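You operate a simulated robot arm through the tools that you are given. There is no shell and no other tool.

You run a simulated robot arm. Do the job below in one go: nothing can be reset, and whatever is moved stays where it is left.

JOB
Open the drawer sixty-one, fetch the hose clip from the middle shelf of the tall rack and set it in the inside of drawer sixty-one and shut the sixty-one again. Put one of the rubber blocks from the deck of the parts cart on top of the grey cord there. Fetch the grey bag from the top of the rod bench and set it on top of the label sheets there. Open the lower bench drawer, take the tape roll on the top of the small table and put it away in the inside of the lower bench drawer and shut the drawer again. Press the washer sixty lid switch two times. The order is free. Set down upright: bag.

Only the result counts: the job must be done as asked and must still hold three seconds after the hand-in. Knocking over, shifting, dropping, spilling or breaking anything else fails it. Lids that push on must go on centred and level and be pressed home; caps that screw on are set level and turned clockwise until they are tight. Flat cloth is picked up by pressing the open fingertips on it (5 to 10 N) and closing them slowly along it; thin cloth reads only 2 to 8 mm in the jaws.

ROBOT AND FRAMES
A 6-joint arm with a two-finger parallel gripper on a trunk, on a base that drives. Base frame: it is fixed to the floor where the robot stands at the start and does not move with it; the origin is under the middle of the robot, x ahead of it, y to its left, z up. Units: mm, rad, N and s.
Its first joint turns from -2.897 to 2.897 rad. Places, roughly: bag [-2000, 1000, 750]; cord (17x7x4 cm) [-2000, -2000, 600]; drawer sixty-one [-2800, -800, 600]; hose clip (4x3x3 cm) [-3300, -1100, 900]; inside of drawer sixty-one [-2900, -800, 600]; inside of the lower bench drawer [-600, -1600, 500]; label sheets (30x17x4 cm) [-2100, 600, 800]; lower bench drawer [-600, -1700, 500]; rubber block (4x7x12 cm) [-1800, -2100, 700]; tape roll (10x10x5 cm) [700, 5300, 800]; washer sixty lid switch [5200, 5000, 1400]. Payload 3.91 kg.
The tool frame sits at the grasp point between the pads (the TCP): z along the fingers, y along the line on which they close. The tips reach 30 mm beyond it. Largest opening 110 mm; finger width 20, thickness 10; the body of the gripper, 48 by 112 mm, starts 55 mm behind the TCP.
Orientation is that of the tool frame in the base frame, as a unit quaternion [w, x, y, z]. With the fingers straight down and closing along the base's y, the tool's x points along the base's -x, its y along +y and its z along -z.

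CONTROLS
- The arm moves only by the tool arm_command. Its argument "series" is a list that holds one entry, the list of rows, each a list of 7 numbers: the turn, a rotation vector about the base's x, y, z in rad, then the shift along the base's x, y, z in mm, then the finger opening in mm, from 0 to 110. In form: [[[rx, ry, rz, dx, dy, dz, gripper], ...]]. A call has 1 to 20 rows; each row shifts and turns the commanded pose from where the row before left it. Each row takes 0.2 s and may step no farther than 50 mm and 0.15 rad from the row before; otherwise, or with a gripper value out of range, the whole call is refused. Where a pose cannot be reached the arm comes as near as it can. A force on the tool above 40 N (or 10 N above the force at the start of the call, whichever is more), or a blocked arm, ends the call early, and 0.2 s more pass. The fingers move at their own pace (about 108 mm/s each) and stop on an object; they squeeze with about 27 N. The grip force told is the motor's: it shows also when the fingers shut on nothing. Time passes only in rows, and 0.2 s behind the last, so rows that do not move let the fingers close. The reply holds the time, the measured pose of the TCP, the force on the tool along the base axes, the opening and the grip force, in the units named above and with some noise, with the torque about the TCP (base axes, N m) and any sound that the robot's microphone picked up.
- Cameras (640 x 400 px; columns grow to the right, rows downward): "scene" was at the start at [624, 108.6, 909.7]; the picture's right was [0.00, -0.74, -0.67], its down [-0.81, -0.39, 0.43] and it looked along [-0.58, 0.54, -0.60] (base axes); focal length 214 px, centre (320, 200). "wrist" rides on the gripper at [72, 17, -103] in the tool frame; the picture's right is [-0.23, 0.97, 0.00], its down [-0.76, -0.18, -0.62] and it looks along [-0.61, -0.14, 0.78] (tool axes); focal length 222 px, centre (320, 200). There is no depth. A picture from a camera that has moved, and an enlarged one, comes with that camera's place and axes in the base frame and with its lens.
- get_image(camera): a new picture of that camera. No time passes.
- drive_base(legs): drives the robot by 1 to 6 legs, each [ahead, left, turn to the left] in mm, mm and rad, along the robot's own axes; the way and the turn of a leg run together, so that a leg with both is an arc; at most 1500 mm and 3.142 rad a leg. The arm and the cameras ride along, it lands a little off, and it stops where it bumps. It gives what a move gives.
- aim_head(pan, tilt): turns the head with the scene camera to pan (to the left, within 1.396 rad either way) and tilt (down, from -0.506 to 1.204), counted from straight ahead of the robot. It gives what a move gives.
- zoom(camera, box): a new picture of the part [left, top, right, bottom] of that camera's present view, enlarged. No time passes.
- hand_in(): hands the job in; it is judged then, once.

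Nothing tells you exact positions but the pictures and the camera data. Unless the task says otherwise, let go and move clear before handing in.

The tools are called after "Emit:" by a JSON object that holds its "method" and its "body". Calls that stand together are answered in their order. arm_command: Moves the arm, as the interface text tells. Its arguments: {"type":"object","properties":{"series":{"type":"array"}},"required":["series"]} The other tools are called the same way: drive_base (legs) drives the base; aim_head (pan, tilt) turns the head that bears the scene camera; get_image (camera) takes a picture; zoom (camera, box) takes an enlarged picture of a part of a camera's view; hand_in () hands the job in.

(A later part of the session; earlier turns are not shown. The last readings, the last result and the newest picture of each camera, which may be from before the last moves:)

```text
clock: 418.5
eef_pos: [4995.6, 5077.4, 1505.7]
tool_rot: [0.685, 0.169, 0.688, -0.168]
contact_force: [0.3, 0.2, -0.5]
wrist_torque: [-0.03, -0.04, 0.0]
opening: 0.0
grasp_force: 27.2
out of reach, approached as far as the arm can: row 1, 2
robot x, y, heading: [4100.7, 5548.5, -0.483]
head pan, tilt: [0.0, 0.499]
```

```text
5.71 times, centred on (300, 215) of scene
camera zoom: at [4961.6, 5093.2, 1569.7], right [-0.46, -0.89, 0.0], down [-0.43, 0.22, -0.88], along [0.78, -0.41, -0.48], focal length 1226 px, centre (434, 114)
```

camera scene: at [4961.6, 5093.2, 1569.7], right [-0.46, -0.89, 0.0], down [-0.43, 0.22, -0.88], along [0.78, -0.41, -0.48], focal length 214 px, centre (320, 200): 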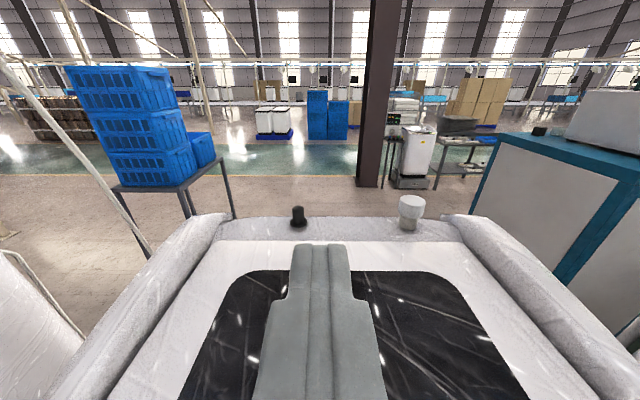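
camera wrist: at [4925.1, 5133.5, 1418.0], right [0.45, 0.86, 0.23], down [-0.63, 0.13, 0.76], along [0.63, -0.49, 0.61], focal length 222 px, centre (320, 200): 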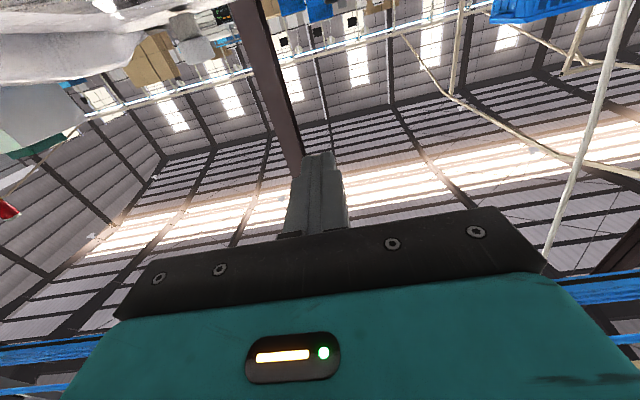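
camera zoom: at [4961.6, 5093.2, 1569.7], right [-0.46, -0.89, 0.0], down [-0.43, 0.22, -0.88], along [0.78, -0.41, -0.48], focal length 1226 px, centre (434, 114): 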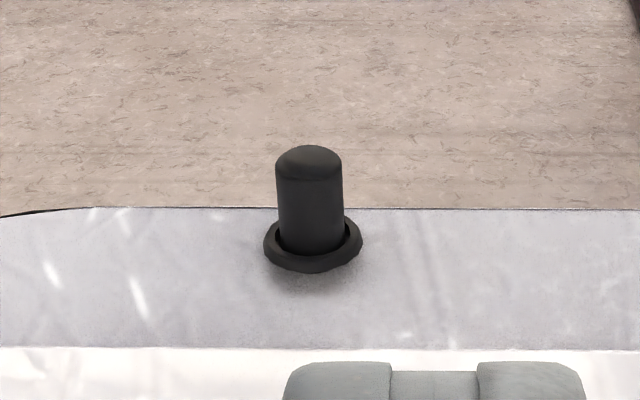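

The plunger is about 1.26 m from the base axis, beyond reach from this side. I'll study the floor behind the line to see whether I can get at it from there.

Emit:
{"method": "aim_head", "body": {"pan": 0.0, "tilt": 0.25}}

Emit:
{"method": "get_image", "body": {"camera": "scene"}}

Emit:
{"method": "aim_head", "body": {"pan": -1.0, "tilt": 0.25}}

Emit:
{"method": "get_image", "body": {"camera": "scene"}}

Emit:
{"method": "aim_head", "body": {"pan": 1.0, "tilt": 0.25}}

Emit:
{"method": "get_image", "body": {"camera": "scene"}}

```text
clock: 419.3
eef_pos: [4995.0, 5078.5, 1506.2]
tool_rot: [0.685, 0.169, 0.688, -0.168]
contact_force: [0.0, 0.0, 0.2]
wrist_torque: [-0.02, -0.02, -0.04]
opening: 0.0
grasp_force: 27.0
robot x, y, heading: [4100.2, 5545.2, -0.492]
head pan, tilt: [0.0, 0.25]
```

```text
taken
camera scene: at [4963.3, 5092.3, 1593.2], right [-0.46, -0.89, 0.0], down [-0.22, 0.12, -0.97], along [0.86, -0.45, -0.25], focal length 214 px, centre (320, 200)
```

scene: 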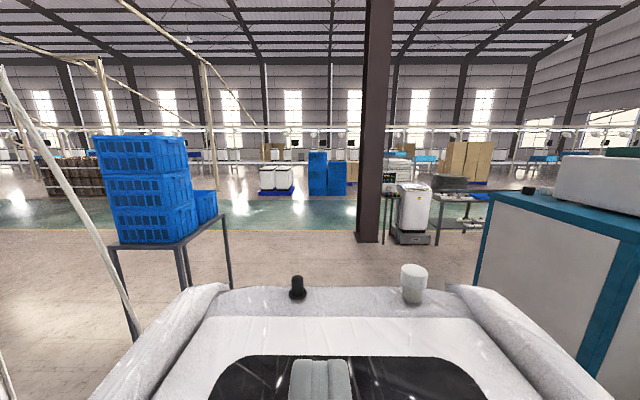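

```text
clock: 420.6
eef_pos: [4994.9, 5078.7, 1506.3]
tool_rot: [0.685, 0.169, 0.688, -0.168]
contact_force: [0.1, -0.1, 1.0]
wrist_torque: [0.0, 0.01, 0.02]
opening: 0.0
grasp_force: 27.0
robot x, y, heading: [4100.2, 5545.7, -0.485]
head pan, tilt: [-1.0, 0.25]
```

```text
taken
camera scene: at [4888.9, 5042.5, 1593.4], right [-1.0, -0.09, 0.0], down [-0.02, 0.25, -0.97], along [0.09, -0.96, -0.25], focal length 214 px, centre (320, 200)
```

scene: 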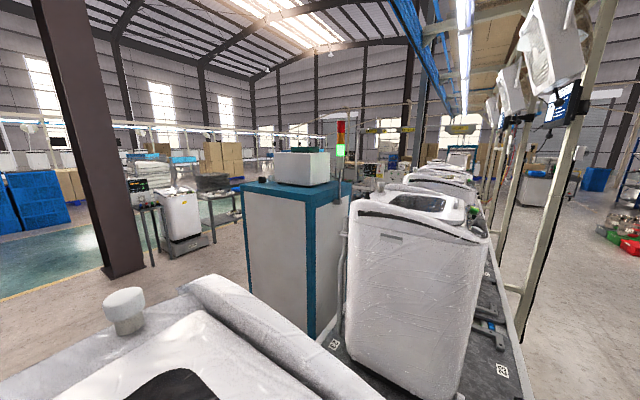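

```text
clock: 422.5
eef_pos: [4994.8, 5078.9, 1505.2]
tool_rot: [0.686, 0.169, 0.687, -0.169]
contact_force: [-0.1, -0.9, -0.5]
wrist_torque: [0.0, 0.0, 0.01]
opening: 0.1
grasp_force: 26.5
robot x, y, heading: [4101.2, 5545.4, -0.484]
head pan, tilt: [1.0, 0.25]
```

```text
taken
camera scene: at [4961.7, 5181.7, 1593.4], right [0.49, -0.87, 0.0], down [-0.22, -0.12, -0.97], along [0.84, 0.48, -0.25], focal length 214 px, centre (320, 200)
```

scene: 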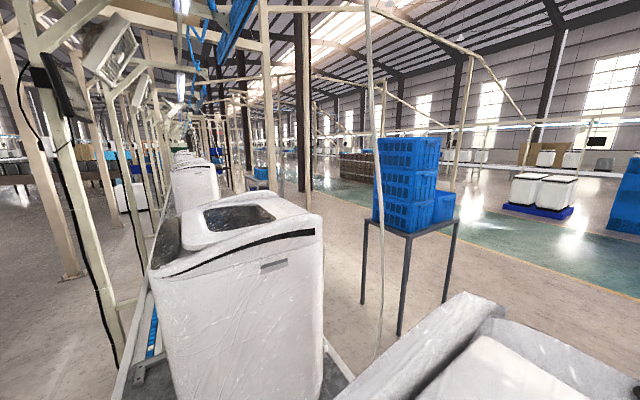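

The far side of the line is open behind washer 60, so I'll do the switch last, from there. The tape roll comes next. I'll retract the arm and back out.

Emit:
{"method": "arm_command", "body": {"series": [[[0, 0, 0, -39.8, 20.9, 3, 0], [0, 0, 0, -39.8, 20.9, 3, 0], [0, 0, 0, -39.8, 20.9, 3, 0], [0, 0, 0, -39.8, 20.9, 3, 0], [0, 0, 0, -39.8, 20.9, 0, 20], [0, 0, 0, -39.8, 20.9, 0, 40], [0, 0, 0, -39.8, 20.9, 0, 60], [0, 0, 0, -39.8, 20.9, -20, 80], [0, 0, 0, -39.8, 20.9, -20, 80], [0, 0, 0, 0, 0, 0, 80]]]}}

Emit:
{"method": "drive_base", "body": {"legs": [[-700, 0, 0]]}}

```text
clock: 424.7
eef_pos: [4631.6, 5263.3, 1478.2]
tool_rot: [0.685, 0.169, 0.688, -0.169]
contact_force: [0.2, -0.8, 1.0]
wrist_torque: [-0.03, 0.05, 0.04]
opening: 79.9
grasp_force: 0.1
robot x, y, heading: [4099.7, 5548.2, -0.484]
head pan, tilt: [1.0, 0.25]
```

```text
clock: 428.6
eef_pos: [4010.0, 5592.5, 1477.9]
tool_rot: [0.686, 0.165, 0.689, -0.164]
contact_force: [-0.1, 0.0, 0.3]
wrist_torque: [0.03, 0.04, -0.01]
opening: 79.9
grasp_force: 0.0
robot x, y, heading: [3474.3, 5869.8, -0.473]
head pan, tilt: [1.0, 0.25]
```

Emit:
{"method": "drive_base", "body": {"legs": [[0, 0, 3.12]]}}

Emit:
{"method": "aim_head", "body": {"pan": 0.0, "tilt": 0.3}}

Emit:
{"method": "get_image", "body": {"camera": "scene"}}

Emit:
{"method": "aim_head", "body": {"pan": 0.8, "tilt": 0.3}}

Emit:
{"method": "get_image", "body": {"camera": "scene"}}

```text
clock: 436.3
eef_pos: [2936.7, 6143.4, 1477.1]
tool_rot: [-0.162, 0.689, -0.162, -0.687]
contact_force: [-0.7, 1.1, -0.3]
wrist_torque: [-0.01, -0.01, -0.01]
opening: 80.2
grasp_force: 0.0
robot x, y, heading: [3471.9, 5872.1, 2.678]
head pan, tilt: [1.0, 0.25]
```

```text
clock: 437.6
eef_pos: [2936.8, 6144.3, 1478.1]
tool_rot: [-0.162, 0.69, -0.163, -0.687]
contact_force: [-0.3, 0.5, 0.3]
wrist_torque: [0.0, 0.0, -0.03]
opening: 80.3
grasp_force: 0.2
robot x, y, heading: [3474.6, 5871.6, 2.68]
head pan, tilt: [0.0, 0.3]
```

```text
taken
camera scene: at [2970.5, 6124.5, 1560.6], right [0.44, 0.9, 0.0], down [0.27, -0.13, -0.95], along [-0.85, 0.42, -0.3], focal length 214 px, centre (320, 200)
```

scene: 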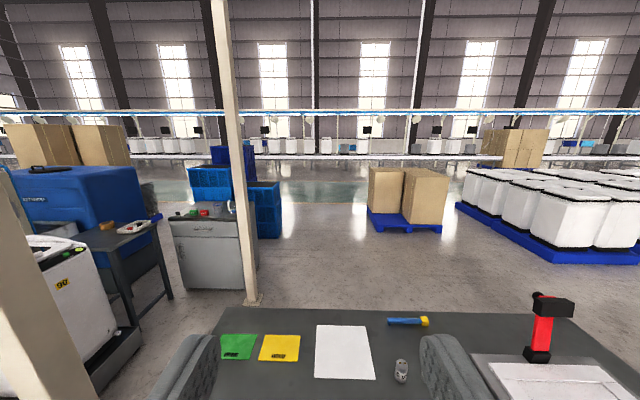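

```text
clock: 438.7
eef_pos: [2937.7, 6143.2, 1478.7]
tool_rot: [-0.161, 0.69, -0.162, -0.687]
contact_force: [-0.3, -0.3, -0.2]
wrist_torque: [-0.01, -0.02, 0.02]
opening: 80.1
grasp_force: 0.1
robot x, y, heading: [3475.8, 5867.9, 2.674]
head pan, tilt: [0.799, 0.3]
```

```text
taken
camera scene: at [2966.0, 6052.1, 1560.6], right [-0.33, 0.94, 0.0], down [0.28, 0.1, -0.95], along [-0.9, -0.32, -0.3], focal length 214 px, centre (320, 200)
```

scene: 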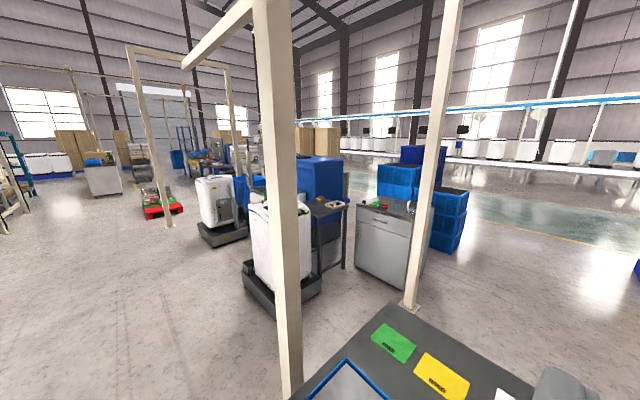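

Emit:
{"method": "zoom", "body": {"camera": "scene", "box": [220, 160, 460, 320]}}

Emit:
{"method": "aim_head", "body": {"pan": 0.5, "tilt": 0.4}}

Emit:
{"method": "zoom", "body": {"camera": "scene", "box": [80, 120, 400, 340]}}

```text
2.50 times, centred on (340, 240) of scene
camera zoom: at [2966.0, 6052.1, 1560.6], right [-0.33, 0.94, 0.0], down [0.28, 0.1, -0.95], along [-0.9, -0.32, -0.3], focal length 536 px, centre (270, 100)
```

zoom: 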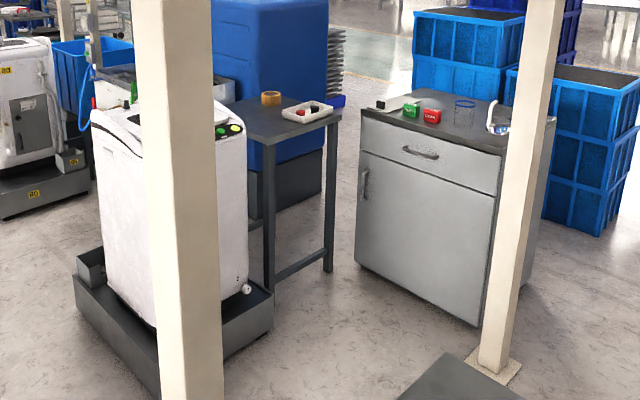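

```text
clock: 439.5
eef_pos: [2937.9, 6144.2, 1478.3]
tool_rot: [-0.162, 0.689, -0.163, -0.687]
contact_force: [-0.4, -0.4, -0.1]
wrist_torque: [0.02, 0.0, 0.01]
opening: 80.0
grasp_force: 0.1
robot x, y, heading: [3471.5, 5873.7, 2.678]
head pan, tilt: [0.499, 0.4]
```

```text
1.82 times, centred on (240, 230) of scene
camera zoom: at [2961.6, 6079.4, 1551.4], right [-0.04, 1.0, 0.0], down [0.39, 0.01, -0.92], along [-0.92, -0.04, -0.39], focal length 390 px, centre (466, 146)
```

zoom: 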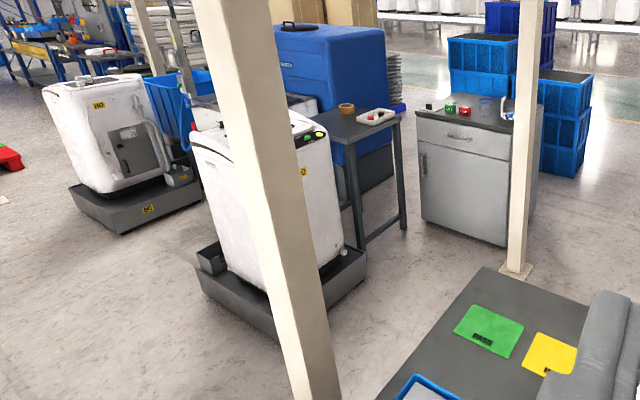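

The kraft tape roll is on the small dark table beside washer 90. I'll drive through the gap between washer 90 and the dark table to reach its open end.

Emit:
{"method": "drive_base", "body": {"legs": [[0, 0, -0.03], [0, 1070, 0]]}}

Emit:
{"method": "aim_head", "body": {"pan": 0.0, "tilt": 0.4}}

Emit:
{"method": "get_image", "body": {"camera": "scene"}}

```text
clock: 445.3
eef_pos: [2455.5, 5234.4, 1478.6]
tool_rot: [-0.168, 0.688, -0.169, -0.686]
contact_force: [0.2, 0.6, -0.2]
wrist_torque: [0.02, -0.02, -0.02]
opening: 79.9
grasp_force: 0.0
robot x, y, heading: [2986.2, 4953.2, 2.659]
head pan, tilt: [0.499, 0.4]
```

```text
clock: 446.2
eef_pos: [2453.7, 5235.4, 1478.8]
tool_rot: [-0.168, 0.689, -0.169, -0.685]
contact_force: [-0.1, 0.1, 0.0]
wrist_torque: [0.01, -0.01, 0.03]
opening: 80.0
grasp_force: 0.1
robot x, y, heading: [2985.4, 4952.0, 2.663]
head pan, tilt: [0.0, 0.4]
```

```text
taken
camera scene: at [2487.9, 5214.0, 1551.3], right [0.46, 0.89, 0.0], down [0.35, -0.18, -0.92], along [-0.82, 0.43, -0.39], focal length 214 px, centre (320, 200)
```

scene: 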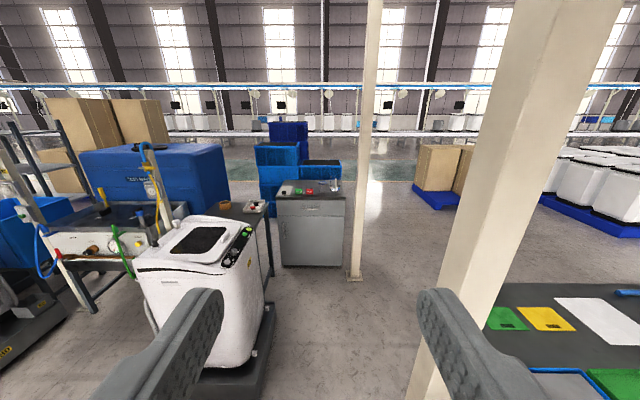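

The gap by washer 90 is too narrow, so I'll go round the far end of the dark table instead.

Emit:
{"method": "drive_base", "body": {"legs": [[0, -1300, 0], [0, -1250, 0]]}}

Emit:
{"method": "get_image", "body": {"camera": "scene"}}

```text
clock: 458.6
eef_pos: [3633.9, 7477.8, 1478.9]
tool_rot: [-0.17, 0.687, -0.171, -0.685]
contact_force: [-0.2, -0.2, 0.0]
wrist_torque: [-0.01, 0.01, -0.01]
opening: 79.8
grasp_force: 0.1
robot x, y, heading: [4162.9, 7186.6, 2.649]
head pan, tilt: [0.0, 0.4]
```

```text
taken
camera scene: at [3667.5, 7457.5, 1551.3], right [0.47, 0.88, 0.0], down [0.35, -0.18, -0.92], along [-0.81, 0.43, -0.39], focal length 214 px, centre (320, 200)
```

scene: 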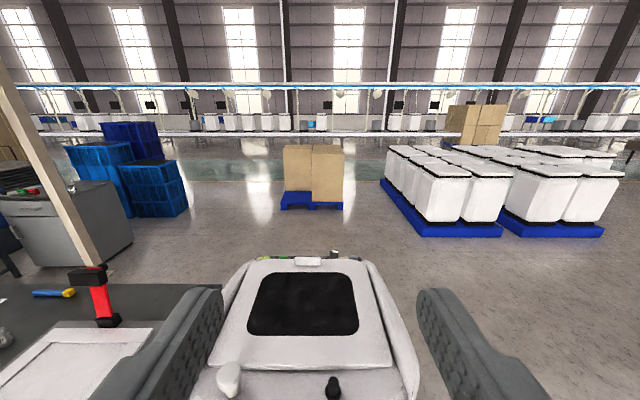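

Emit:
{"method": "aim_head", "body": {"pan": -0.7, "tilt": 0.5}}

Emit:
{"method": "get_image", "body": {"camera": "scene"}}

Emit:
{"method": "aim_head", "body": {"pan": 0.5, "tilt": 0.6}}

Emit:
{"method": "get_image", "body": {"camera": "scene"}}

```text
clock: 459.6
eef_pos: [3635.0, 7477.1, 1477.4]
tool_rot: [-0.171, 0.687, -0.172, -0.685]
contact_force: [0.0, 0.1, 0.2]
wrist_torque: [0.0, 0.02, 0.01]
opening: 80.0
grasp_force: 0.0
robot x, y, heading: [4161.4, 7186.0, 2.651]
head pan, tilt: [-0.7, 0.499]
```

```text
taken
camera scene: at [3715.3, 7498.4, 1542.2], right [0.93, 0.37, 0.0], down [0.18, -0.45, -0.88], along [-0.33, 0.81, -0.48], focal length 214 px, centre (320, 200)
```

scene: 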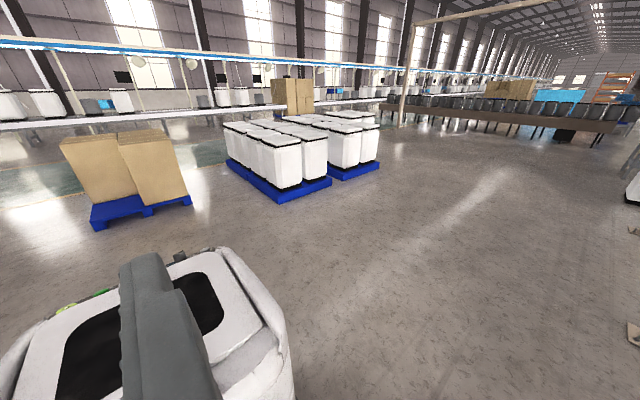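

```text
clock: 461.0
eef_pos: [3633.5, 7478.7, 1477.7]
tool_rot: [-0.17, 0.688, -0.171, -0.685]
contact_force: [-0.2, 0.4, -0.1]
wrist_torque: [0.0, 0.01, 0.01]
opening: 79.8
grasp_force: 0.0
robot x, y, heading: [4166.5, 7194.4, 2.651]
head pan, tilt: [0.499, 0.6]
```

```text
taken
camera scene: at [3661.0, 7413.2, 1533.1], right [-0.01, 1.0, 0.0], down [0.57, 0.0, -0.82], along [-0.82, -0.01, -0.57], focal length 214 px, centre (320, 200)
```

scene: 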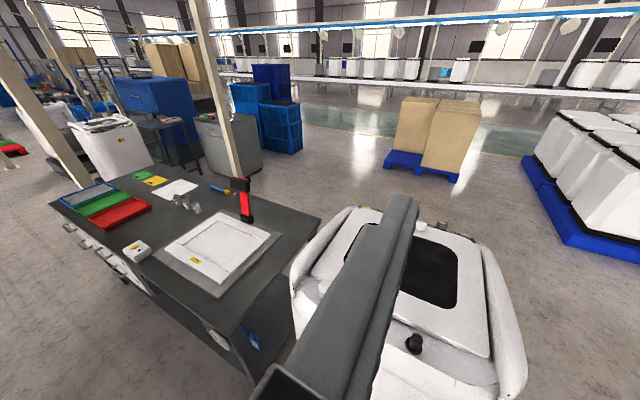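

Emit:
{"method": "drive_base", "body": {"legs": [[0, -580, 0], [1300, 0, 0], [480, 0, 0], [0, 0, 1.57]]}}

Emit:
{"method": "aim_head", "body": {"pan": 0.0, "tilt": 0.4}}

Emit:
{"method": "get_image", "body": {"camera": "scene"}}

```text
clock: 476.8
eef_pos: [2584.8, 8057.4, 1477.6]
tool_rot: [0.357, 0.611, 0.358, -0.609]
contact_force: [-0.1, -0.6, -0.4]
wrist_torque: [0.0, -0.01, 0.02]
opening: 80.1
grasp_force: 0.1
robot x, y, heading: [2882.2, 8576.7, -2.081]
head pan, tilt: [0.499, 0.6]
```

```text
clock: 477.8
eef_pos: [2583.4, 8058.2, 1478.2]
tool_rot: [0.357, 0.611, 0.358, -0.609]
contact_force: [0.6, -0.1, 0.0]
wrist_torque: [0.02, 0.0, 0.01]
opening: 79.8
grasp_force: 0.0
robot x, y, heading: [2884.2, 8578.5, -2.08]
head pan, tilt: [0.0, 0.4]
```

```text
taken
camera scene: at [2602.4, 8086.7, 1551.3], right [-0.87, 0.49, 0.0], down [0.19, 0.34, -0.92], along [-0.45, -0.8, -0.39], focal length 214 px, centre (320, 200)
```

scene: 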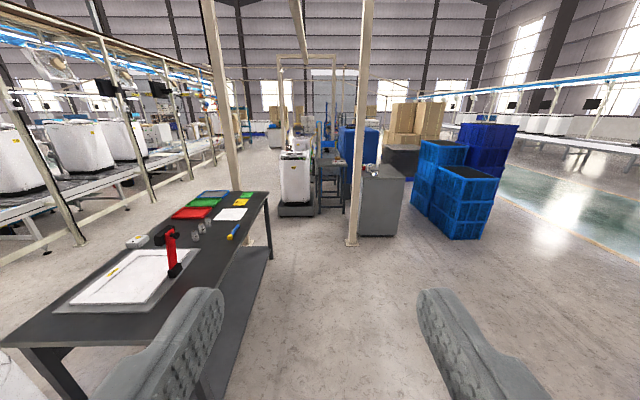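

Emit:
{"method": "drive_base", "body": {"legs": [[1450, 20, 0], [1050, 30, 0]]}}

Emit:
{"method": "get_image", "body": {"camera": "scene"}}

```text
clock: 489.9
eef_pos: [1384.4, 5874.7, 1478.8]
tool_rot: [0.359, 0.61, 0.36, -0.608]
contact_force: [-0.1, 1.0, 0.1]
wrist_torque: [-0.01, -0.01, -0.02]
opening: 79.8
grasp_force: 0.1
robot x, y, heading: [1678.0, 6398.7, -2.075]
head pan, tilt: [0.0, 0.4]
```

```text
taken
camera scene: at [1403.7, 5903.9, 1551.3], right [-0.88, 0.48, 0.0], down [0.19, 0.34, -0.92], along [-0.44, -0.81, -0.39], focal length 214 px, centre (320, 200)
```

scene: 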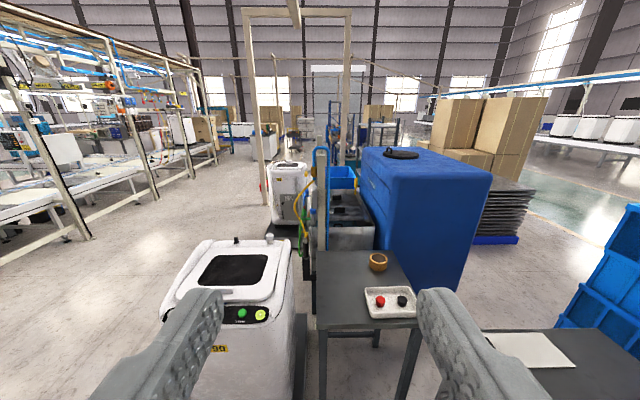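

The tape roll and the parts tray are in clear view on the small table. I'll lower the arm, point the tool down here in free space, then roll forward.

Emit:
{"method": "arm_command", "body": {"series": [[[0, 0, 0, 0, 0, -45, 80], [0, 0, 0, 0, 0, -45, 80], [0, 0, 0, 0, 0, -45, 80], [0, 0, 0, 0, 0, -45, 80], [0, 0, 0, 0, 0, -45, 80], [0, 0, 0, 0, 0, -45, 80], [0, 0, 0, 0, 0, -45, 80], [0, 0, 0, 0, 0, -45, 80], [0, 0, 0, 0, 0, -45, 80], [0, 0, 0, 0, 0, 0, 80]]]}}

Emit:
{"method": "arm_command", "body": {"series": [[[0.125, -0.069, 0, 0, 0, 0, 80], [0.125, -0.069, 0, 0, 0, 0, 80], [0.125, -0.069, 0, 0, 0, 0, 80], [0.125, -0.069, 0, 0, 0, 0, 80], [0.125, -0.069, 0, 0, 0, 0, 80], [0.125, -0.069, 0, 0, 0, 0, 80], [0.125, -0.069, 0, 0, 0, 0, 80], [0.125, -0.069, 0, 0, 0, 0, 80], [0.125, -0.069, 0, 0, 0, 0, 80], [0.125, -0.069, 0, 0, 0, 0, 80], [0.125, -0.069, 0, 0, 0, 0, 80], [0, 0, 0, 0, 0, 0, 80]]]}}

Emit:
{"method": "drive_base", "body": {"legs": [[660, 25, 0]]}}

Emit:
{"method": "aim_head", "body": {"pan": 0.0, "tilt": 0.1}}

Emit:
{"method": "get_image", "body": {"camera": "scene"}}

```text
clock: 492.1
eef_pos: [1385.3, 5876.1, 1088.2]
tool_rot: [-0.359, -0.609, -0.359, 0.609]
contact_force: [-0.7, -0.2, 0.0]
wrist_torque: [0.03, 0.03, 0.0]
opening: 79.7
grasp_force: 0.0
out of reach, approached as far as the arm can: row 6
robot x, y, heading: [1682.5, 6402.0, -2.073]
head pan, tilt: [0.0, 0.4]
```

```text
clock: 494.7
eef_pos: [1381.2, 5875.0, 1088.6]
tool_rot: [-0.001, 0.861, 0.508, 0.001]
contact_force: [0.5, 0.5, 0.1]
wrist_torque: [0.01, 0.0, -0.02]
opening: 79.9
grasp_force: 0.1
robot x, y, heading: [1679.6, 6401.3, -2.077]
head pan, tilt: [0.0, 0.4]
```

```text
clock: 498.3
eef_pos: [1073.4, 5308.7, 1088.1]
tool_rot: [-0.001, 0.866, 0.499, 0.0]
contact_force: [-0.6, -0.2, -0.7]
wrist_torque: [0.02, 0.01, -0.01]
opening: 80.0
grasp_force: 0.1
robot x, y, heading: [1381.2, 5823.9, -2.1]
head pan, tilt: [0.0, 0.4]
```

```text
clock: 499.1
eef_pos: [1072.3, 5308.7, 1088.7]
tool_rot: [0.0, 0.866, 0.5, 0.001]
contact_force: [-0.4, 0.0, 0.0]
wrist_torque: [0.03, 0.0, 0.0]
opening: 80.0
grasp_force: 0.1
robot x, y, heading: [1384.1, 5826.3, -2.093]
head pan, tilt: [0.0, 0.099]
```

```text
taken
camera scene: at [1023.3, 5217.4, 1126.1], right [-0.87, 0.5, 0.0], down [0.5, 0.86, 0.1], along [0.05, 0.09, -0.99], focal length 214 px, centre (320, 200)
```

scene: 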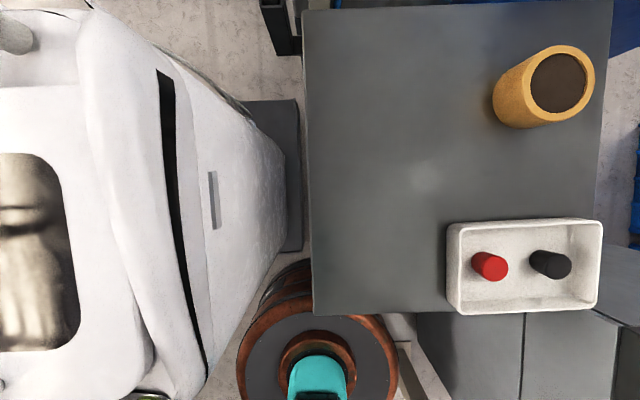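

Emit:
{"method": "arm_command", "body": {"series": [[[0, 0, 0, -42, -8, -10, 80], [0, 0, 0, -42, -8, -10, 80], [0, 0, 0, -42, -8, -15, 80], [0, 0, 0, -42, -8, -15, 80], [0, 0, 0, -42, -8, -15, 80], [0, 0, 0, -42, -8, -15, 80], [0, 0, 0, -42, -8, -15, 80], [0, 0, 0, -42, -8, -15, 80], [0, 0, 0, 0, 0, 0, 80]]]}}

Emit:
{"method": "aim_head", "body": {"pan": 0.0, "tilt": 0.5}}

Emit:
{"method": "get_image", "body": {"camera": "scene"}}

Emit:
{"method": "get_image", "body": {"camera": "wrist"}}

```text
clock: 501.1
eef_pos: [737.5, 5245.7, 977.1]
tool_rot: [-0.001, 0.867, 0.499, 0.001]
contact_force: [-0.1, 0.1, 0.2]
wrist_torque: [0.0, 0.02, 0.01]
opening: 79.9
grasp_force: 0.0
robot x, y, heading: [1385.7, 5829.7, -2.095]
head pan, tilt: [0.0, 0.099]
```

```text
clock: 502.0
eef_pos: [738.7, 5245.5, 978.4]
tool_rot: [0.0, 0.867, 0.499, 0.0]
contact_force: [-0.5, -0.7, 0.5]
wrist_torque: [0.02, 0.03, 0.02]
opening: 80.0
grasp_force: 0.1
robot x, y, heading: [1384.6, 5828.4, -2.097]
head pan, tilt: [0.0, 0.499]
```

```text
taken
camera scene: at [706.5, 5187.2, 1017.2], right [-0.86, 0.5, 0.0], down [0.44, 0.76, 0.48], along [0.24, 0.42, -0.88], focal length 214 px, centre (320, 200)
```

scene: 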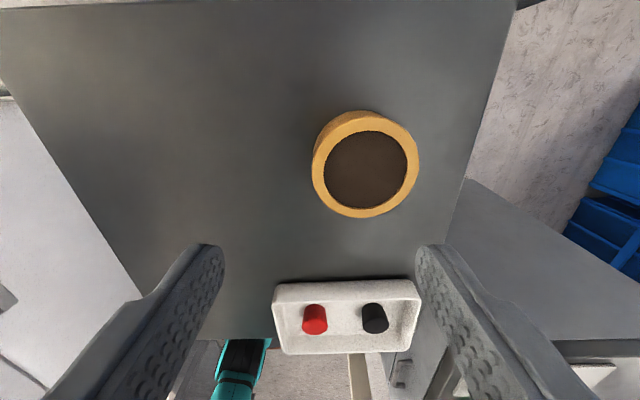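

```text
taken
camera wrist: at [789.9, 5299.4, 1083.3], right [0.73, -0.69, 0.0], down [-0.54, -0.57, 0.62], along [-0.43, -0.45, -0.78], focal length 222 px, centre (320, 200)
```

wrist: 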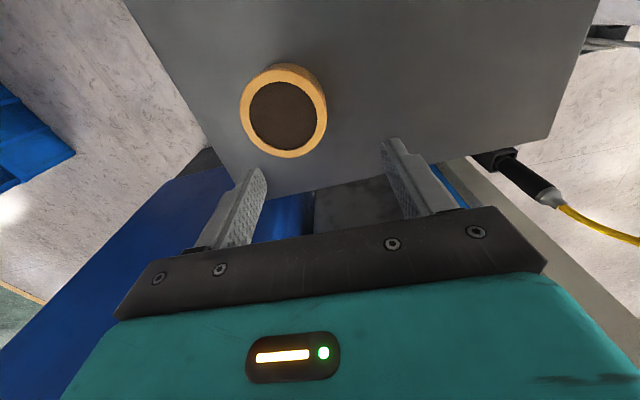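

Emit:
{"method": "zoom", "body": {"camera": "scene", "box": [290, 90, 450, 240]}}

Emit:
{"method": "zoom", "body": {"camera": "wrist", "box": [220, 40, 350, 180]}}

```text
2.67 times, centred on (370, 165) of scene
camera zoom: at [706.5, 5187.2, 1017.2], right [-0.86, 0.5, 0.0], down [0.44, 0.76, 0.48], along [0.24, 0.42, -0.88], focal length 572 px, centre (187, 293)
```

zoom: 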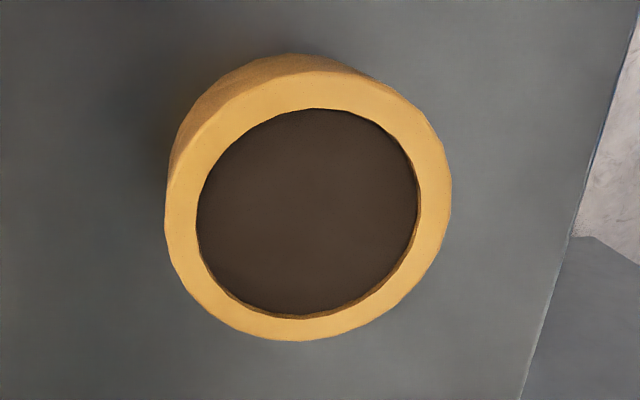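

```text
2.86 times, centred on (285, 110) of wrist
camera zoom: at [789.9, 5299.4, 1083.3], right [0.73, -0.69, 0.0], down [-0.54, -0.57, 0.62], along [-0.43, -0.45, -0.78], focal length 635 px, centre (420, 457)
```

zoom: 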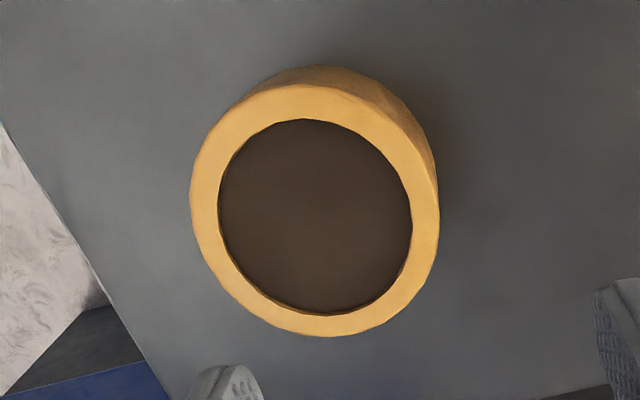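

The core is solid, so I'll grip the 100 mm roll across its diameter with the jaws fully open (110 mm). First I'll centre above it.

Emit:
{"method": "arm_command", "body": {"series": [[[0, 0, 0, -17, 11.5, -25, 110], [0, 0, 0, -17, 11.5, -25, 110], [0, 0, 0, 0, 0, -25, 110], [0, 0, 0, 0, 0, -15, 110], [0, 0, 0, 0, 0, 0, 110]]]}}

Emit:
{"method": "get_image", "body": {"camera": "scene"}}

Emit:
{"method": "get_image", "body": {"camera": "wrist"}}

```text
clock: 503.2
eef_pos: [706.5, 5265.6, 887.8]
tool_rot: [-0.001, 0.866, 0.499, 0.001]
contact_force: [0.4, 0.7, -0.8]
wrist_torque: [0.02, 0.01, 0.01]
opening: 109.8
grasp_force: 0.0
robot x, y, heading: [1382.7, 5823.1, -2.098]
head pan, tilt: [0.0, 0.499]
```

```text
taken
camera scene: at [675.2, 5207.3, 926.9], right [-0.86, 0.5, 0.0], down [0.44, 0.76, 0.48], along [0.24, 0.42, -0.88], focal length 214 px, centre (320, 200)
```

scene: 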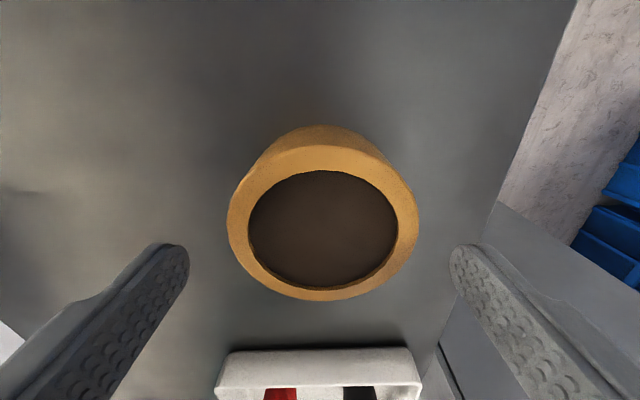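

```text
taken
camera wrist: at [758.6, 5319.5, 992.9], right [0.73, -0.69, 0.0], down [-0.54, -0.57, 0.62], along [-0.43, -0.45, -0.78], focal length 222 px, centre (320, 200)
```

wrist: 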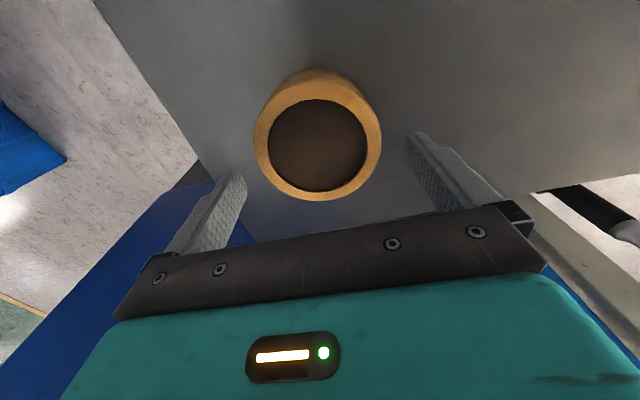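

Emit:
{"method": "zoom", "body": {"camera": "scene", "box": [210, 110, 440, 310]}}

Emit:
{"method": "zoom", "body": {"camera": "wrist", "box": [235, 55, 405, 215]}}

```text
2.00 times, centred on (325, 210) of scene
camera zoom: at [675.2, 5207.3, 926.9], right [-0.86, 0.5, 0.0], down [0.44, 0.76, 0.48], along [0.24, 0.42, -0.88], focal length 429 px, centre (310, 180)
```

zoom: 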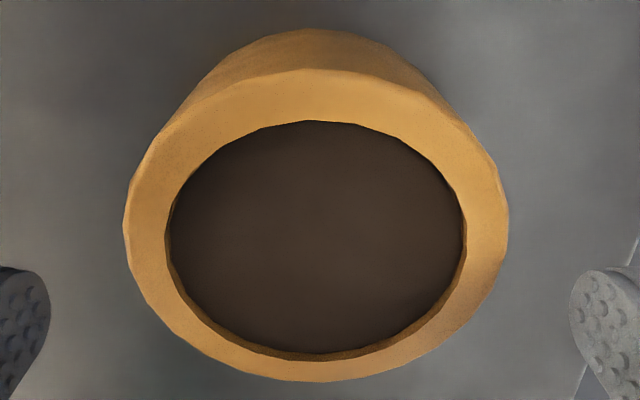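

```text
2.50 times, centred on (320, 135) of wrist
camera zoom: at [758.6, 5319.5, 992.9], right [0.73, -0.69, 0.0], down [-0.54, -0.57, 0.62], along [-0.43, -0.45, -0.78], focal length 555 px, centre (320, 362)
```

zoom: 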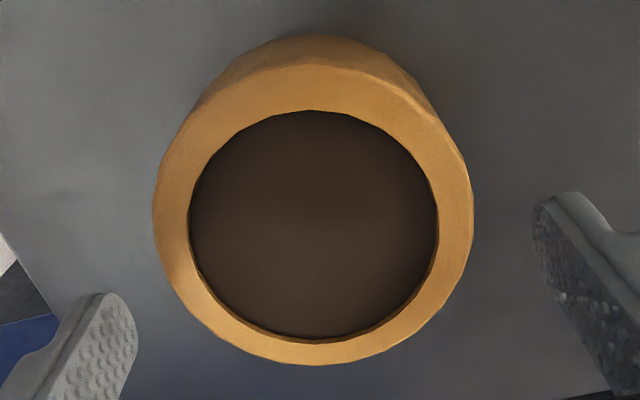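

Centred within about a millimetre. I'll descend around the roll and close.

Emit:
{"method": "arm_command", "body": {"series": [[[0, 0, 0, -0.4, 0.3, -20, 110], [0, 0, 0, 0, 0, -15, 110], [0, 0, 0, 0, 0, -15, 110], [0, 0, 0, 0, 0, 0, 110]]]}}

Emit:
{"method": "get_image", "body": {"camera": "wrist"}}

Emit:
{"method": "arm_command", "body": {"series": [[[0, 0, 0, 0, 0, -12, 110], [0, 0, 0, 0, 0, -9, 110], [0, 0, 0, 0, 0, 0, 110]]]}}

```text
clock: 504.2
eef_pos: [704.4, 5268.3, 837.9]
tool_rot: [0.0, 0.866, 0.499, 0.001]
contact_force: [0.2, -0.7, 0.3]
wrist_torque: [-0.02, -0.04, 0.02]
opening: 110.0
grasp_force: 0.1
robot x, y, heading: [1383.3, 5825.3, -2.1]
head pan, tilt: [0.0, 0.499]
```

```text
taken
camera wrist: at [756.5, 5320.9, 942.8], right [0.73, -0.69, 0.0], down [-0.54, -0.57, 0.62], along [-0.43, -0.45, -0.78], focal length 222 px, centre (320, 200)
```

wrist: 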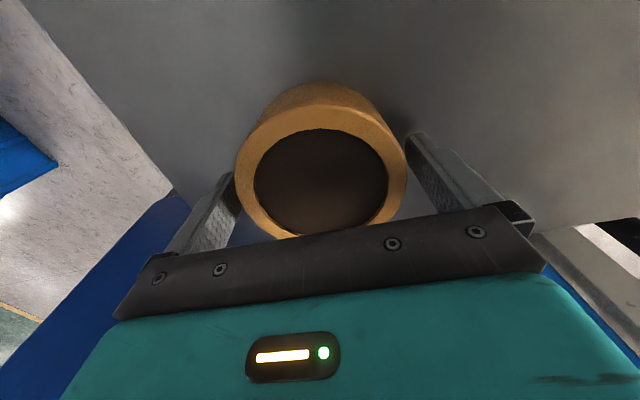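

```text
clock: 504.7
eef_pos: [704.9, 5266.6, 830.4]
tool_rot: [0.0, 0.866, 0.5, -0.004]
contact_force: [5.6, 4.6, 10.5]
wrist_torque: [-0.09, -0.81, 0.49]
opening: 110.1
grasp_force: 0.0
robot x, y, heading: [1383.7, 5822.1, -2.1]
head pan, tilt: [0.0, 0.499]
stopped in row 2: the force on the tool passed its limit at 51 N (the readings are from after the stop); the commanded pose is now the measured one
```

Emit:
{"method": "get_image", "body": {"camera": "scene"}}

Emit:
{"method": "get_image", "body": {"camera": "wrist"}}

```text
taken
camera scene: at [672.6, 5208.6, 869.9], right [-0.87, 0.5, 0.0], down [0.44, 0.76, 0.47], along [0.23, 0.41, -0.88], focal length 214 px, centre (320, 200)
```

scene: 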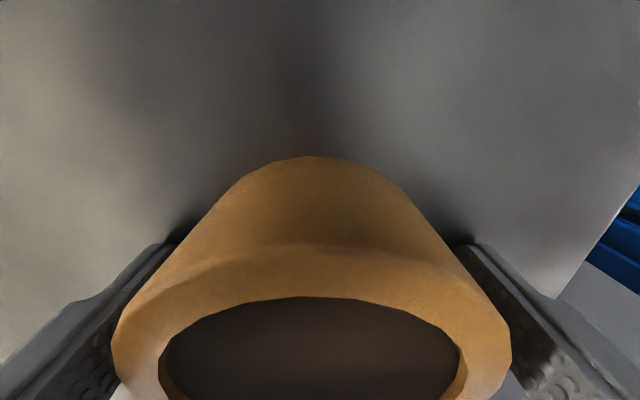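

```text
taken
camera wrist: at [756.4, 5321.3, 934.7], right [0.73, -0.68, 0.0], down [-0.53, -0.57, 0.63], along [-0.43, -0.46, -0.78], focal length 222 px, centre (320, 200)
```

wrist: 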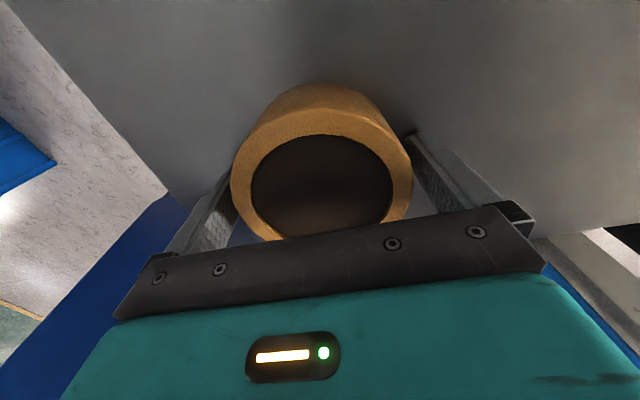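

The fingertips have reached the table beside the roll. I'll lift 2 mm and close on it.

Emit:
{"method": "arm_command", "body": {"series": [[[0, 0, 0, 0, 0, 3, 110], [0, 0, 0, 0, 0, 0, 105], [0, 0, 0, 0, 0, 0, 98], [0, 0, 0, 0, 0, 0, 90], [0, 0, 0, 0, 0, 0, 80], [0, 0, 0, 0, 0, 0, 80]]]}}

Emit:
{"method": "get_image", "body": {"camera": "wrist"}}

```text
clock: 506.1
eef_pos: [703.5, 5265.9, 831.0]
tool_rot: [0.0, 0.867, 0.499, -0.003]
contact_force: [0.1, -0.4, 0.3]
wrist_torque: [0.0, -0.01, 0.02]
opening: 90.3
grasp_force: 27.2
robot x, y, heading: [1383.6, 5825.7, -2.09]
head pan, tilt: [0.0, 0.499]
```

```text
taken
camera wrist: at [756.1, 5320.9, 935.8], right [0.73, -0.69, 0.0], down [-0.53, -0.57, 0.63], along [-0.43, -0.46, -0.78], focal length 222 px, centre (320, 200)
```

wrist: 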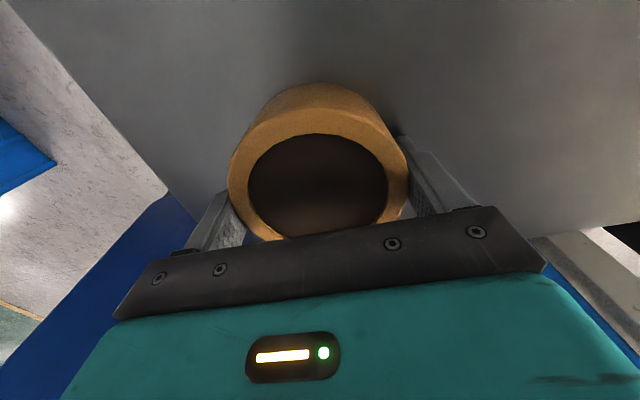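

Emit:
{"method": "arm_command", "body": {"series": [[[0, 0, 0, 0, 0, 10, 80], [0, 0, 0, 0, 0, 20, 80], [0, 0, 0, 0, 0, 40, 80], [0, 0, 0, 0, 0, 45, 80], [0, 0, 0, 0, 0, 0, 80]]]}}

Emit:
{"method": "get_image", "body": {"camera": "wrist"}}

Emit:
{"method": "get_image", "body": {"camera": "scene"}}

```text
clock: 507.3
eef_pos: [704.4, 5267.5, 948.2]
tool_rot: [0.0, 0.867, 0.499, -0.003]
contact_force: [-0.9, 0.3, -1.7]
wrist_torque: [0.04, -0.01, 0.02]
opening: 90.6
grasp_force: 26.6
robot x, y, heading: [1383.9, 5823.5, -2.096]
head pan, tilt: [0.0, 0.499]
```

```text
taken
camera wrist: at [757.1, 5320.9, 1052.3], right [0.73, -0.69, 0.0], down [-0.53, -0.57, 0.63], along [-0.43, -0.46, -0.78], focal length 222 px, centre (320, 200)
```

wrist: 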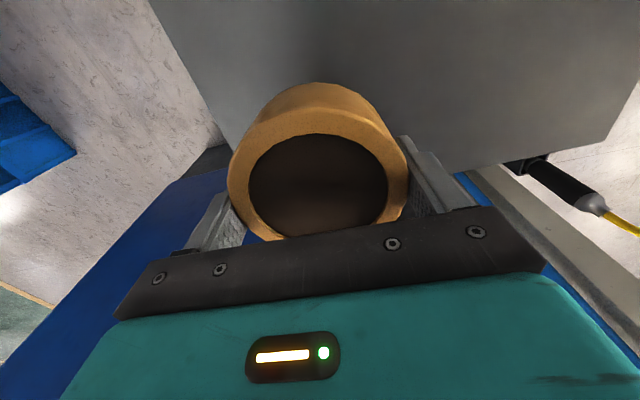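

```text
taken
camera scene: at [673.4, 5208.4, 987.3], right [-0.87, 0.5, 0.0], down [0.44, 0.76, 0.47], along [0.24, 0.41, -0.88], focal length 214 px, centre (320, 200)
```

scene: 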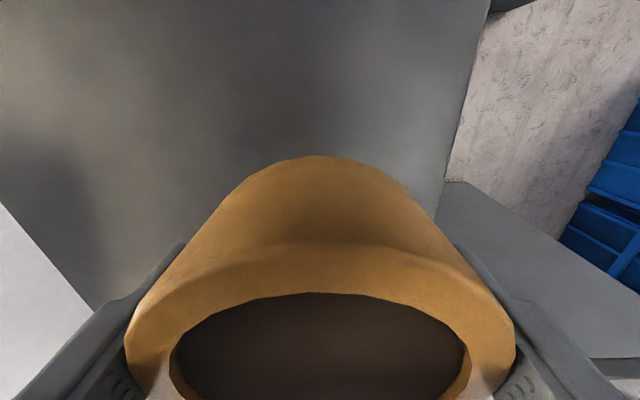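

The tape is held. I'll bring it to the travel position and retrace the path round the dark table.

Emit:
{"method": "arm_command", "body": {"series": [[[0, 0, 0, 0, 0, 45, 80], [0, 0, 0, 0, 0, 45, 80], [0, 0, 0, 20, 2, 35, 80], [0, 0, 0, 40, 4, 10, 80], [0, 0, 0, 45, 4.5, 0, 80], [0, 0, 0, 45, 4.5, 0, 80], [0, 0, 0, 45, 4.5, 0, 80], [0, 0, 0, 45, 4.5, 0, 80], [0, 0, 0, 45, 4.5, 0, 80], [0, 0, 0, 45, 4.5, 0, 80], [0, 0, 0, 45, 4.5, 0, 80], [0, 0, 0, 0, 0, 0, 80]]]}}

Emit:
{"method": "drive_base", "body": {"legs": [[-1400, -40, 0], [-1400, 0, 0], [-400, 0, 0.02]]}}

```text
clock: 509.9
eef_pos: [1080.5, 5303.4, 1080.7]
tool_rot: [-0.001, 0.867, 0.499, -0.003]
contact_force: [-0.2, -0.9, -1.7]
wrist_torque: [-0.03, 0.0, 0.04]
opening: 90.7
grasp_force: 26.9
robot x, y, heading: [1380.8, 5823.3, -2.098]
head pan, tilt: [0.0, 0.499]
```

```text
clock: 525.4
eef_pos: [2612.6, 8059.3, 1079.8]
tool_rot: [0.0, 0.859, 0.513, -0.003]
contact_force: [-0.1, -0.2, -1.6]
wrist_torque: [0.01, 0.0, 0.02]
opening: 90.6
grasp_force: 26.8
robot x, y, heading: [2901.0, 8595.4, -2.064]
head pan, tilt: [0.0, 0.499]
```

Emit:
{"method": "drive_base", "body": {"legs": [[0, 1000, 0], [0, 1000, 0], [1450, 0, 0], [1450, 0, 0], [1450, 0, 0]]}}

Emit:
{"method": "aim_head", "body": {"pan": 0.0, "tilt": -0.4}}

Emit:
{"method": "get_image", "body": {"camera": "scene"}}

```text
clock: 528.4
eef_pos: [3081.4, 7814.5, 1081.6]
tool_rot: [-0.006, 0.855, 0.519, -0.007]
contact_force: [-5.3, 5.4, 0.9]
wrist_torque: [0.08, 0.06, 0.05]
opening: 90.7
grasp_force: 27.1
robot x, y, heading: [3359.4, 8349.9, -2.042]
head pan, tilt: [0.0, 0.499]
stopped in leg 1: the force on the tool passed its limit at 150 N (the readings are from after the stop); the commanded pose is now the measured one
```

```text
clock: 529.6
eef_pos: [3081.2, 7813.2, 1081.0]
tool_rot: [-0.006, 0.854, 0.52, -0.007]
contact_force: [-13.0, 11.3, 1.7]
wrist_torque: [0.22, 0.23, 0.07]
opening: 90.7
grasp_force: 27.5
robot x, y, heading: [3359.0, 8344.8, -2.046]
head pan, tilt: [0.0, -0.4]
```

```text
taken
camera scene: at [3017.0, 7683.5, 1138.9], right [-0.89, 0.46, 0.02], down [0.42, 0.82, -0.39], along [-0.2, -0.34, -0.92], focal length 214 px, centre (320, 200)
```

scene: 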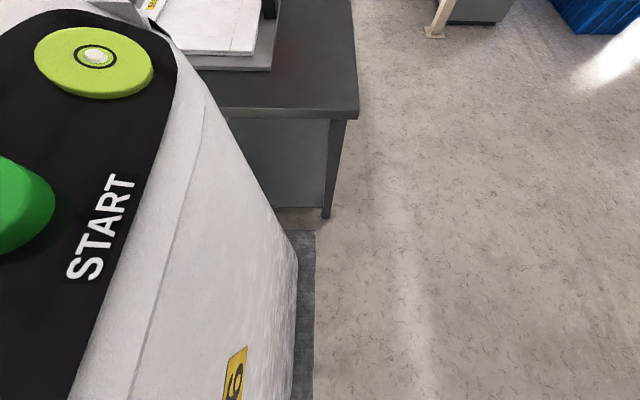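

The arm touched the washer beside the dark table, because it was lower than when I passed before. I'll back straight off and raise it.

Emit:
{"method": "drive_base", "body": {"legs": [[0, -150, 0]]}}

Emit:
{"method": "get_image", "body": {"camera": "scene"}}

Emit:
{"method": "get_image", "body": {"camera": "wrist"}}

```text
clock: 531.0
eef_pos: [2946.0, 7882.1, 1082.1]
tool_rot: [-0.006, 0.856, 0.518, -0.007]
contact_force: [-0.4, -0.1, -1.5]
wrist_torque: [-0.02, -0.03, -0.02]
opening: 90.6
grasp_force: 26.6
robot x, y, heading: [3227.9, 8419.8, -2.046]
head pan, tilt: [0.0, -0.4]
```

```text
taken
camera scene: at [2881.5, 7752.7, 1138.8], right [-0.89, 0.46, 0.02], down [0.42, 0.82, -0.39], along [-0.2, -0.34, -0.92], focal length 214 px, centre (320, 200)
```

scene: 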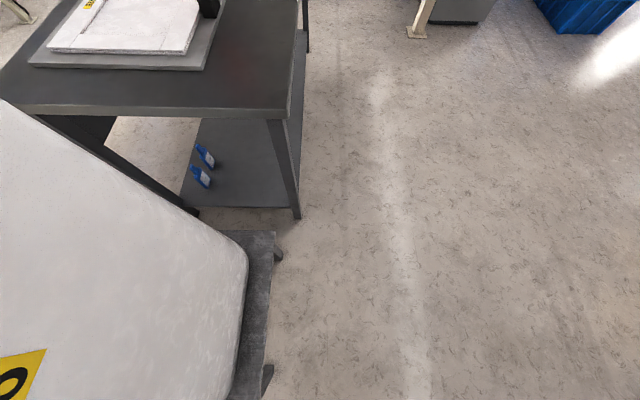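

```text
taken
camera wrist: at [2997.4, 7938.6, 1185.4], right [0.76, -0.65, -0.02], down [-0.5, -0.6, 0.63], along [-0.42, -0.47, -0.78], focal length 222 px, centre (320, 200)
```

wrist: 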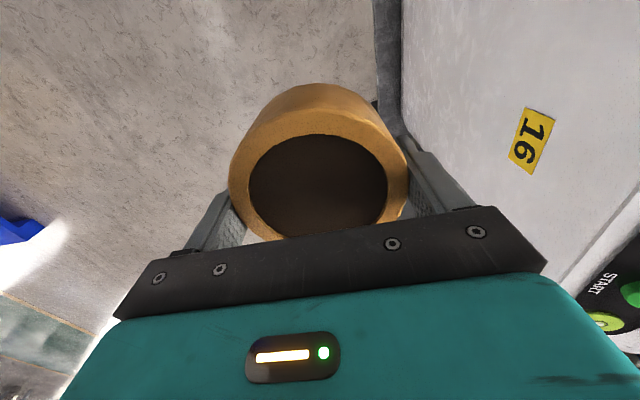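

Emit:
{"method": "drive_base", "body": {"legs": [[-650, -60, 0]]}}

Emit:
{"method": "drive_base", "body": {"legs": [[0, 1000, 0], [0, 750, 0]]}}

Emit:
{"method": "get_image", "body": {"camera": "scene"}}

```text
clock: 534.6
eef_pos: [3186.2, 8492.1, 1081.2]
tool_rot: [-0.006, 0.858, 0.513, -0.006]
contact_force: [0.2, 0.6, -1.1]
wrist_torque: [0.0, 0.01, 0.02]
opening: 90.5
grasp_force: 26.8
robot x, y, heading: [3468.7, 9022.4, -2.056]
head pan, tilt: [0.0, -0.4]
```

```text
clock: 543.6
eef_pos: [4770.7, 7670.9, 1080.6]
tool_rot: [-0.006, 0.853, 0.522, -0.007]
contact_force: [-0.1, 0.3, -1.1]
wrist_torque: [0.0, -0.02, 0.0]
opening: 90.6
grasp_force: 26.6
robot x, y, heading: [5044.6, 8209.3, -2.037]
head pan, tilt: [0.0, -0.4]
```

```text
taken
camera scene: at [4706.7, 7541.4, 1138.8], right [-0.89, 0.45, 0.02], down [0.41, 0.82, -0.39], along [-0.19, -0.34, -0.92], focal length 214 px, centre (320, 200)
```

scene: 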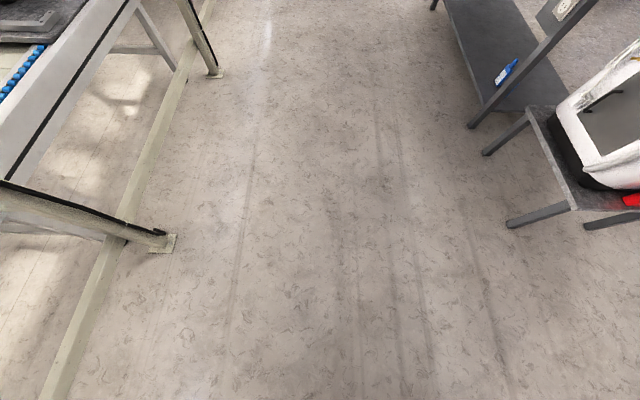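

Emit:
{"method": "drive_base", "body": {"legs": [[0, 0, -0.028], [1450, 0, 0], [1450, 0, 0], [1450, 0, 0]]}}

Emit:
{"method": "drive_base", "body": {"legs": [[0, 0, 0.0], [1450, 0, 0], [1450, 0, 0]]}}

```text
clock: 564.4
eef_pos: [2884.4, 3825.7, 1080.5]
tool_rot: [-0.006, 0.844, 0.537, -0.007]
contact_force: [0.2, 0.3, -1.6]
wrist_torque: [-0.03, 0.0, 0.01]
opening: 90.6
grasp_force: 27.1
robot x, y, heading: [3146.9, 4372.3, -2.006]
head pan, tilt: [0.0, -0.4]
```

```text
clock: 578.6
eef_pos: [1645.8, 1242.8, 1080.6]
tool_rot: [-0.006, 0.854, 0.521, -0.006]
contact_force: [-0.3, -0.1, -0.9]
wrist_torque: [0.01, -0.03, 0.02]
opening: 90.4
grasp_force: 27.2
robot x, y, heading: [1923.2, 1781.2, -2.037]
head pan, tilt: [0.0, -0.4]
```

Emit:
{"method": "drive_base", "body": {"legs": [[0, 0, -0.028], [1450, 0, 0], [1200, 30, 0]]}}

Emit:
{"method": "aim_head", "body": {"pan": 0.0, "tilt": -0.5}}

Emit:
{"method": "get_image", "body": {"camera": "scene"}}

```text
clock: 591.6
eef_pos: [368.6, -1028.5, 1081.3]
tool_rot: [-0.006, 0.868, 0.496, -0.006]
contact_force: [-0.9, -0.2, -2.0]
wrist_torque: [-0.01, 0.0, 0.01]
opening: 90.0
grasp_force: 26.5
robot x, y, heading: [676.3, -507.2, -2.098]
head pan, tilt: [0.0, -0.4]
```

```text
clock: 592.3
eef_pos: [368.1, -1028.4, 1081.2]
tool_rot: [-0.007, 0.869, 0.495, -0.007]
contact_force: [-0.6, -0.5, -1.8]
wrist_torque: [0.03, -0.01, 0.02]
opening: 90.5
grasp_force: 27.2
robot x, y, heading: [681.6, -512.5, -2.098]
head pan, tilt: [0.0, -0.499]
```

```text
taken
camera scene: at [293.2, -1161.4, 1145.0], right [-0.86, 0.51, 0.02], down [0.44, 0.76, -0.48], along [-0.26, -0.41, -0.88], focal length 214 px, centre (320, 200)
```

scene: 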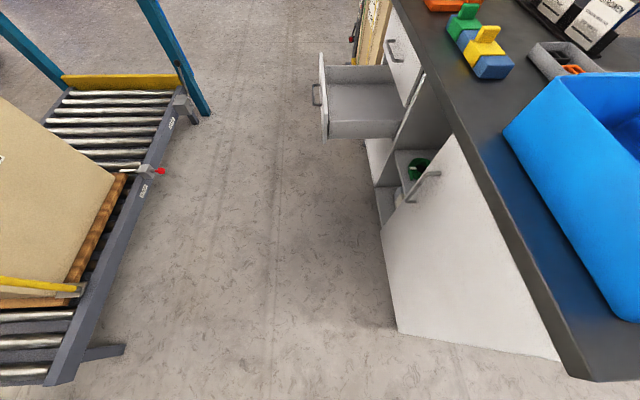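

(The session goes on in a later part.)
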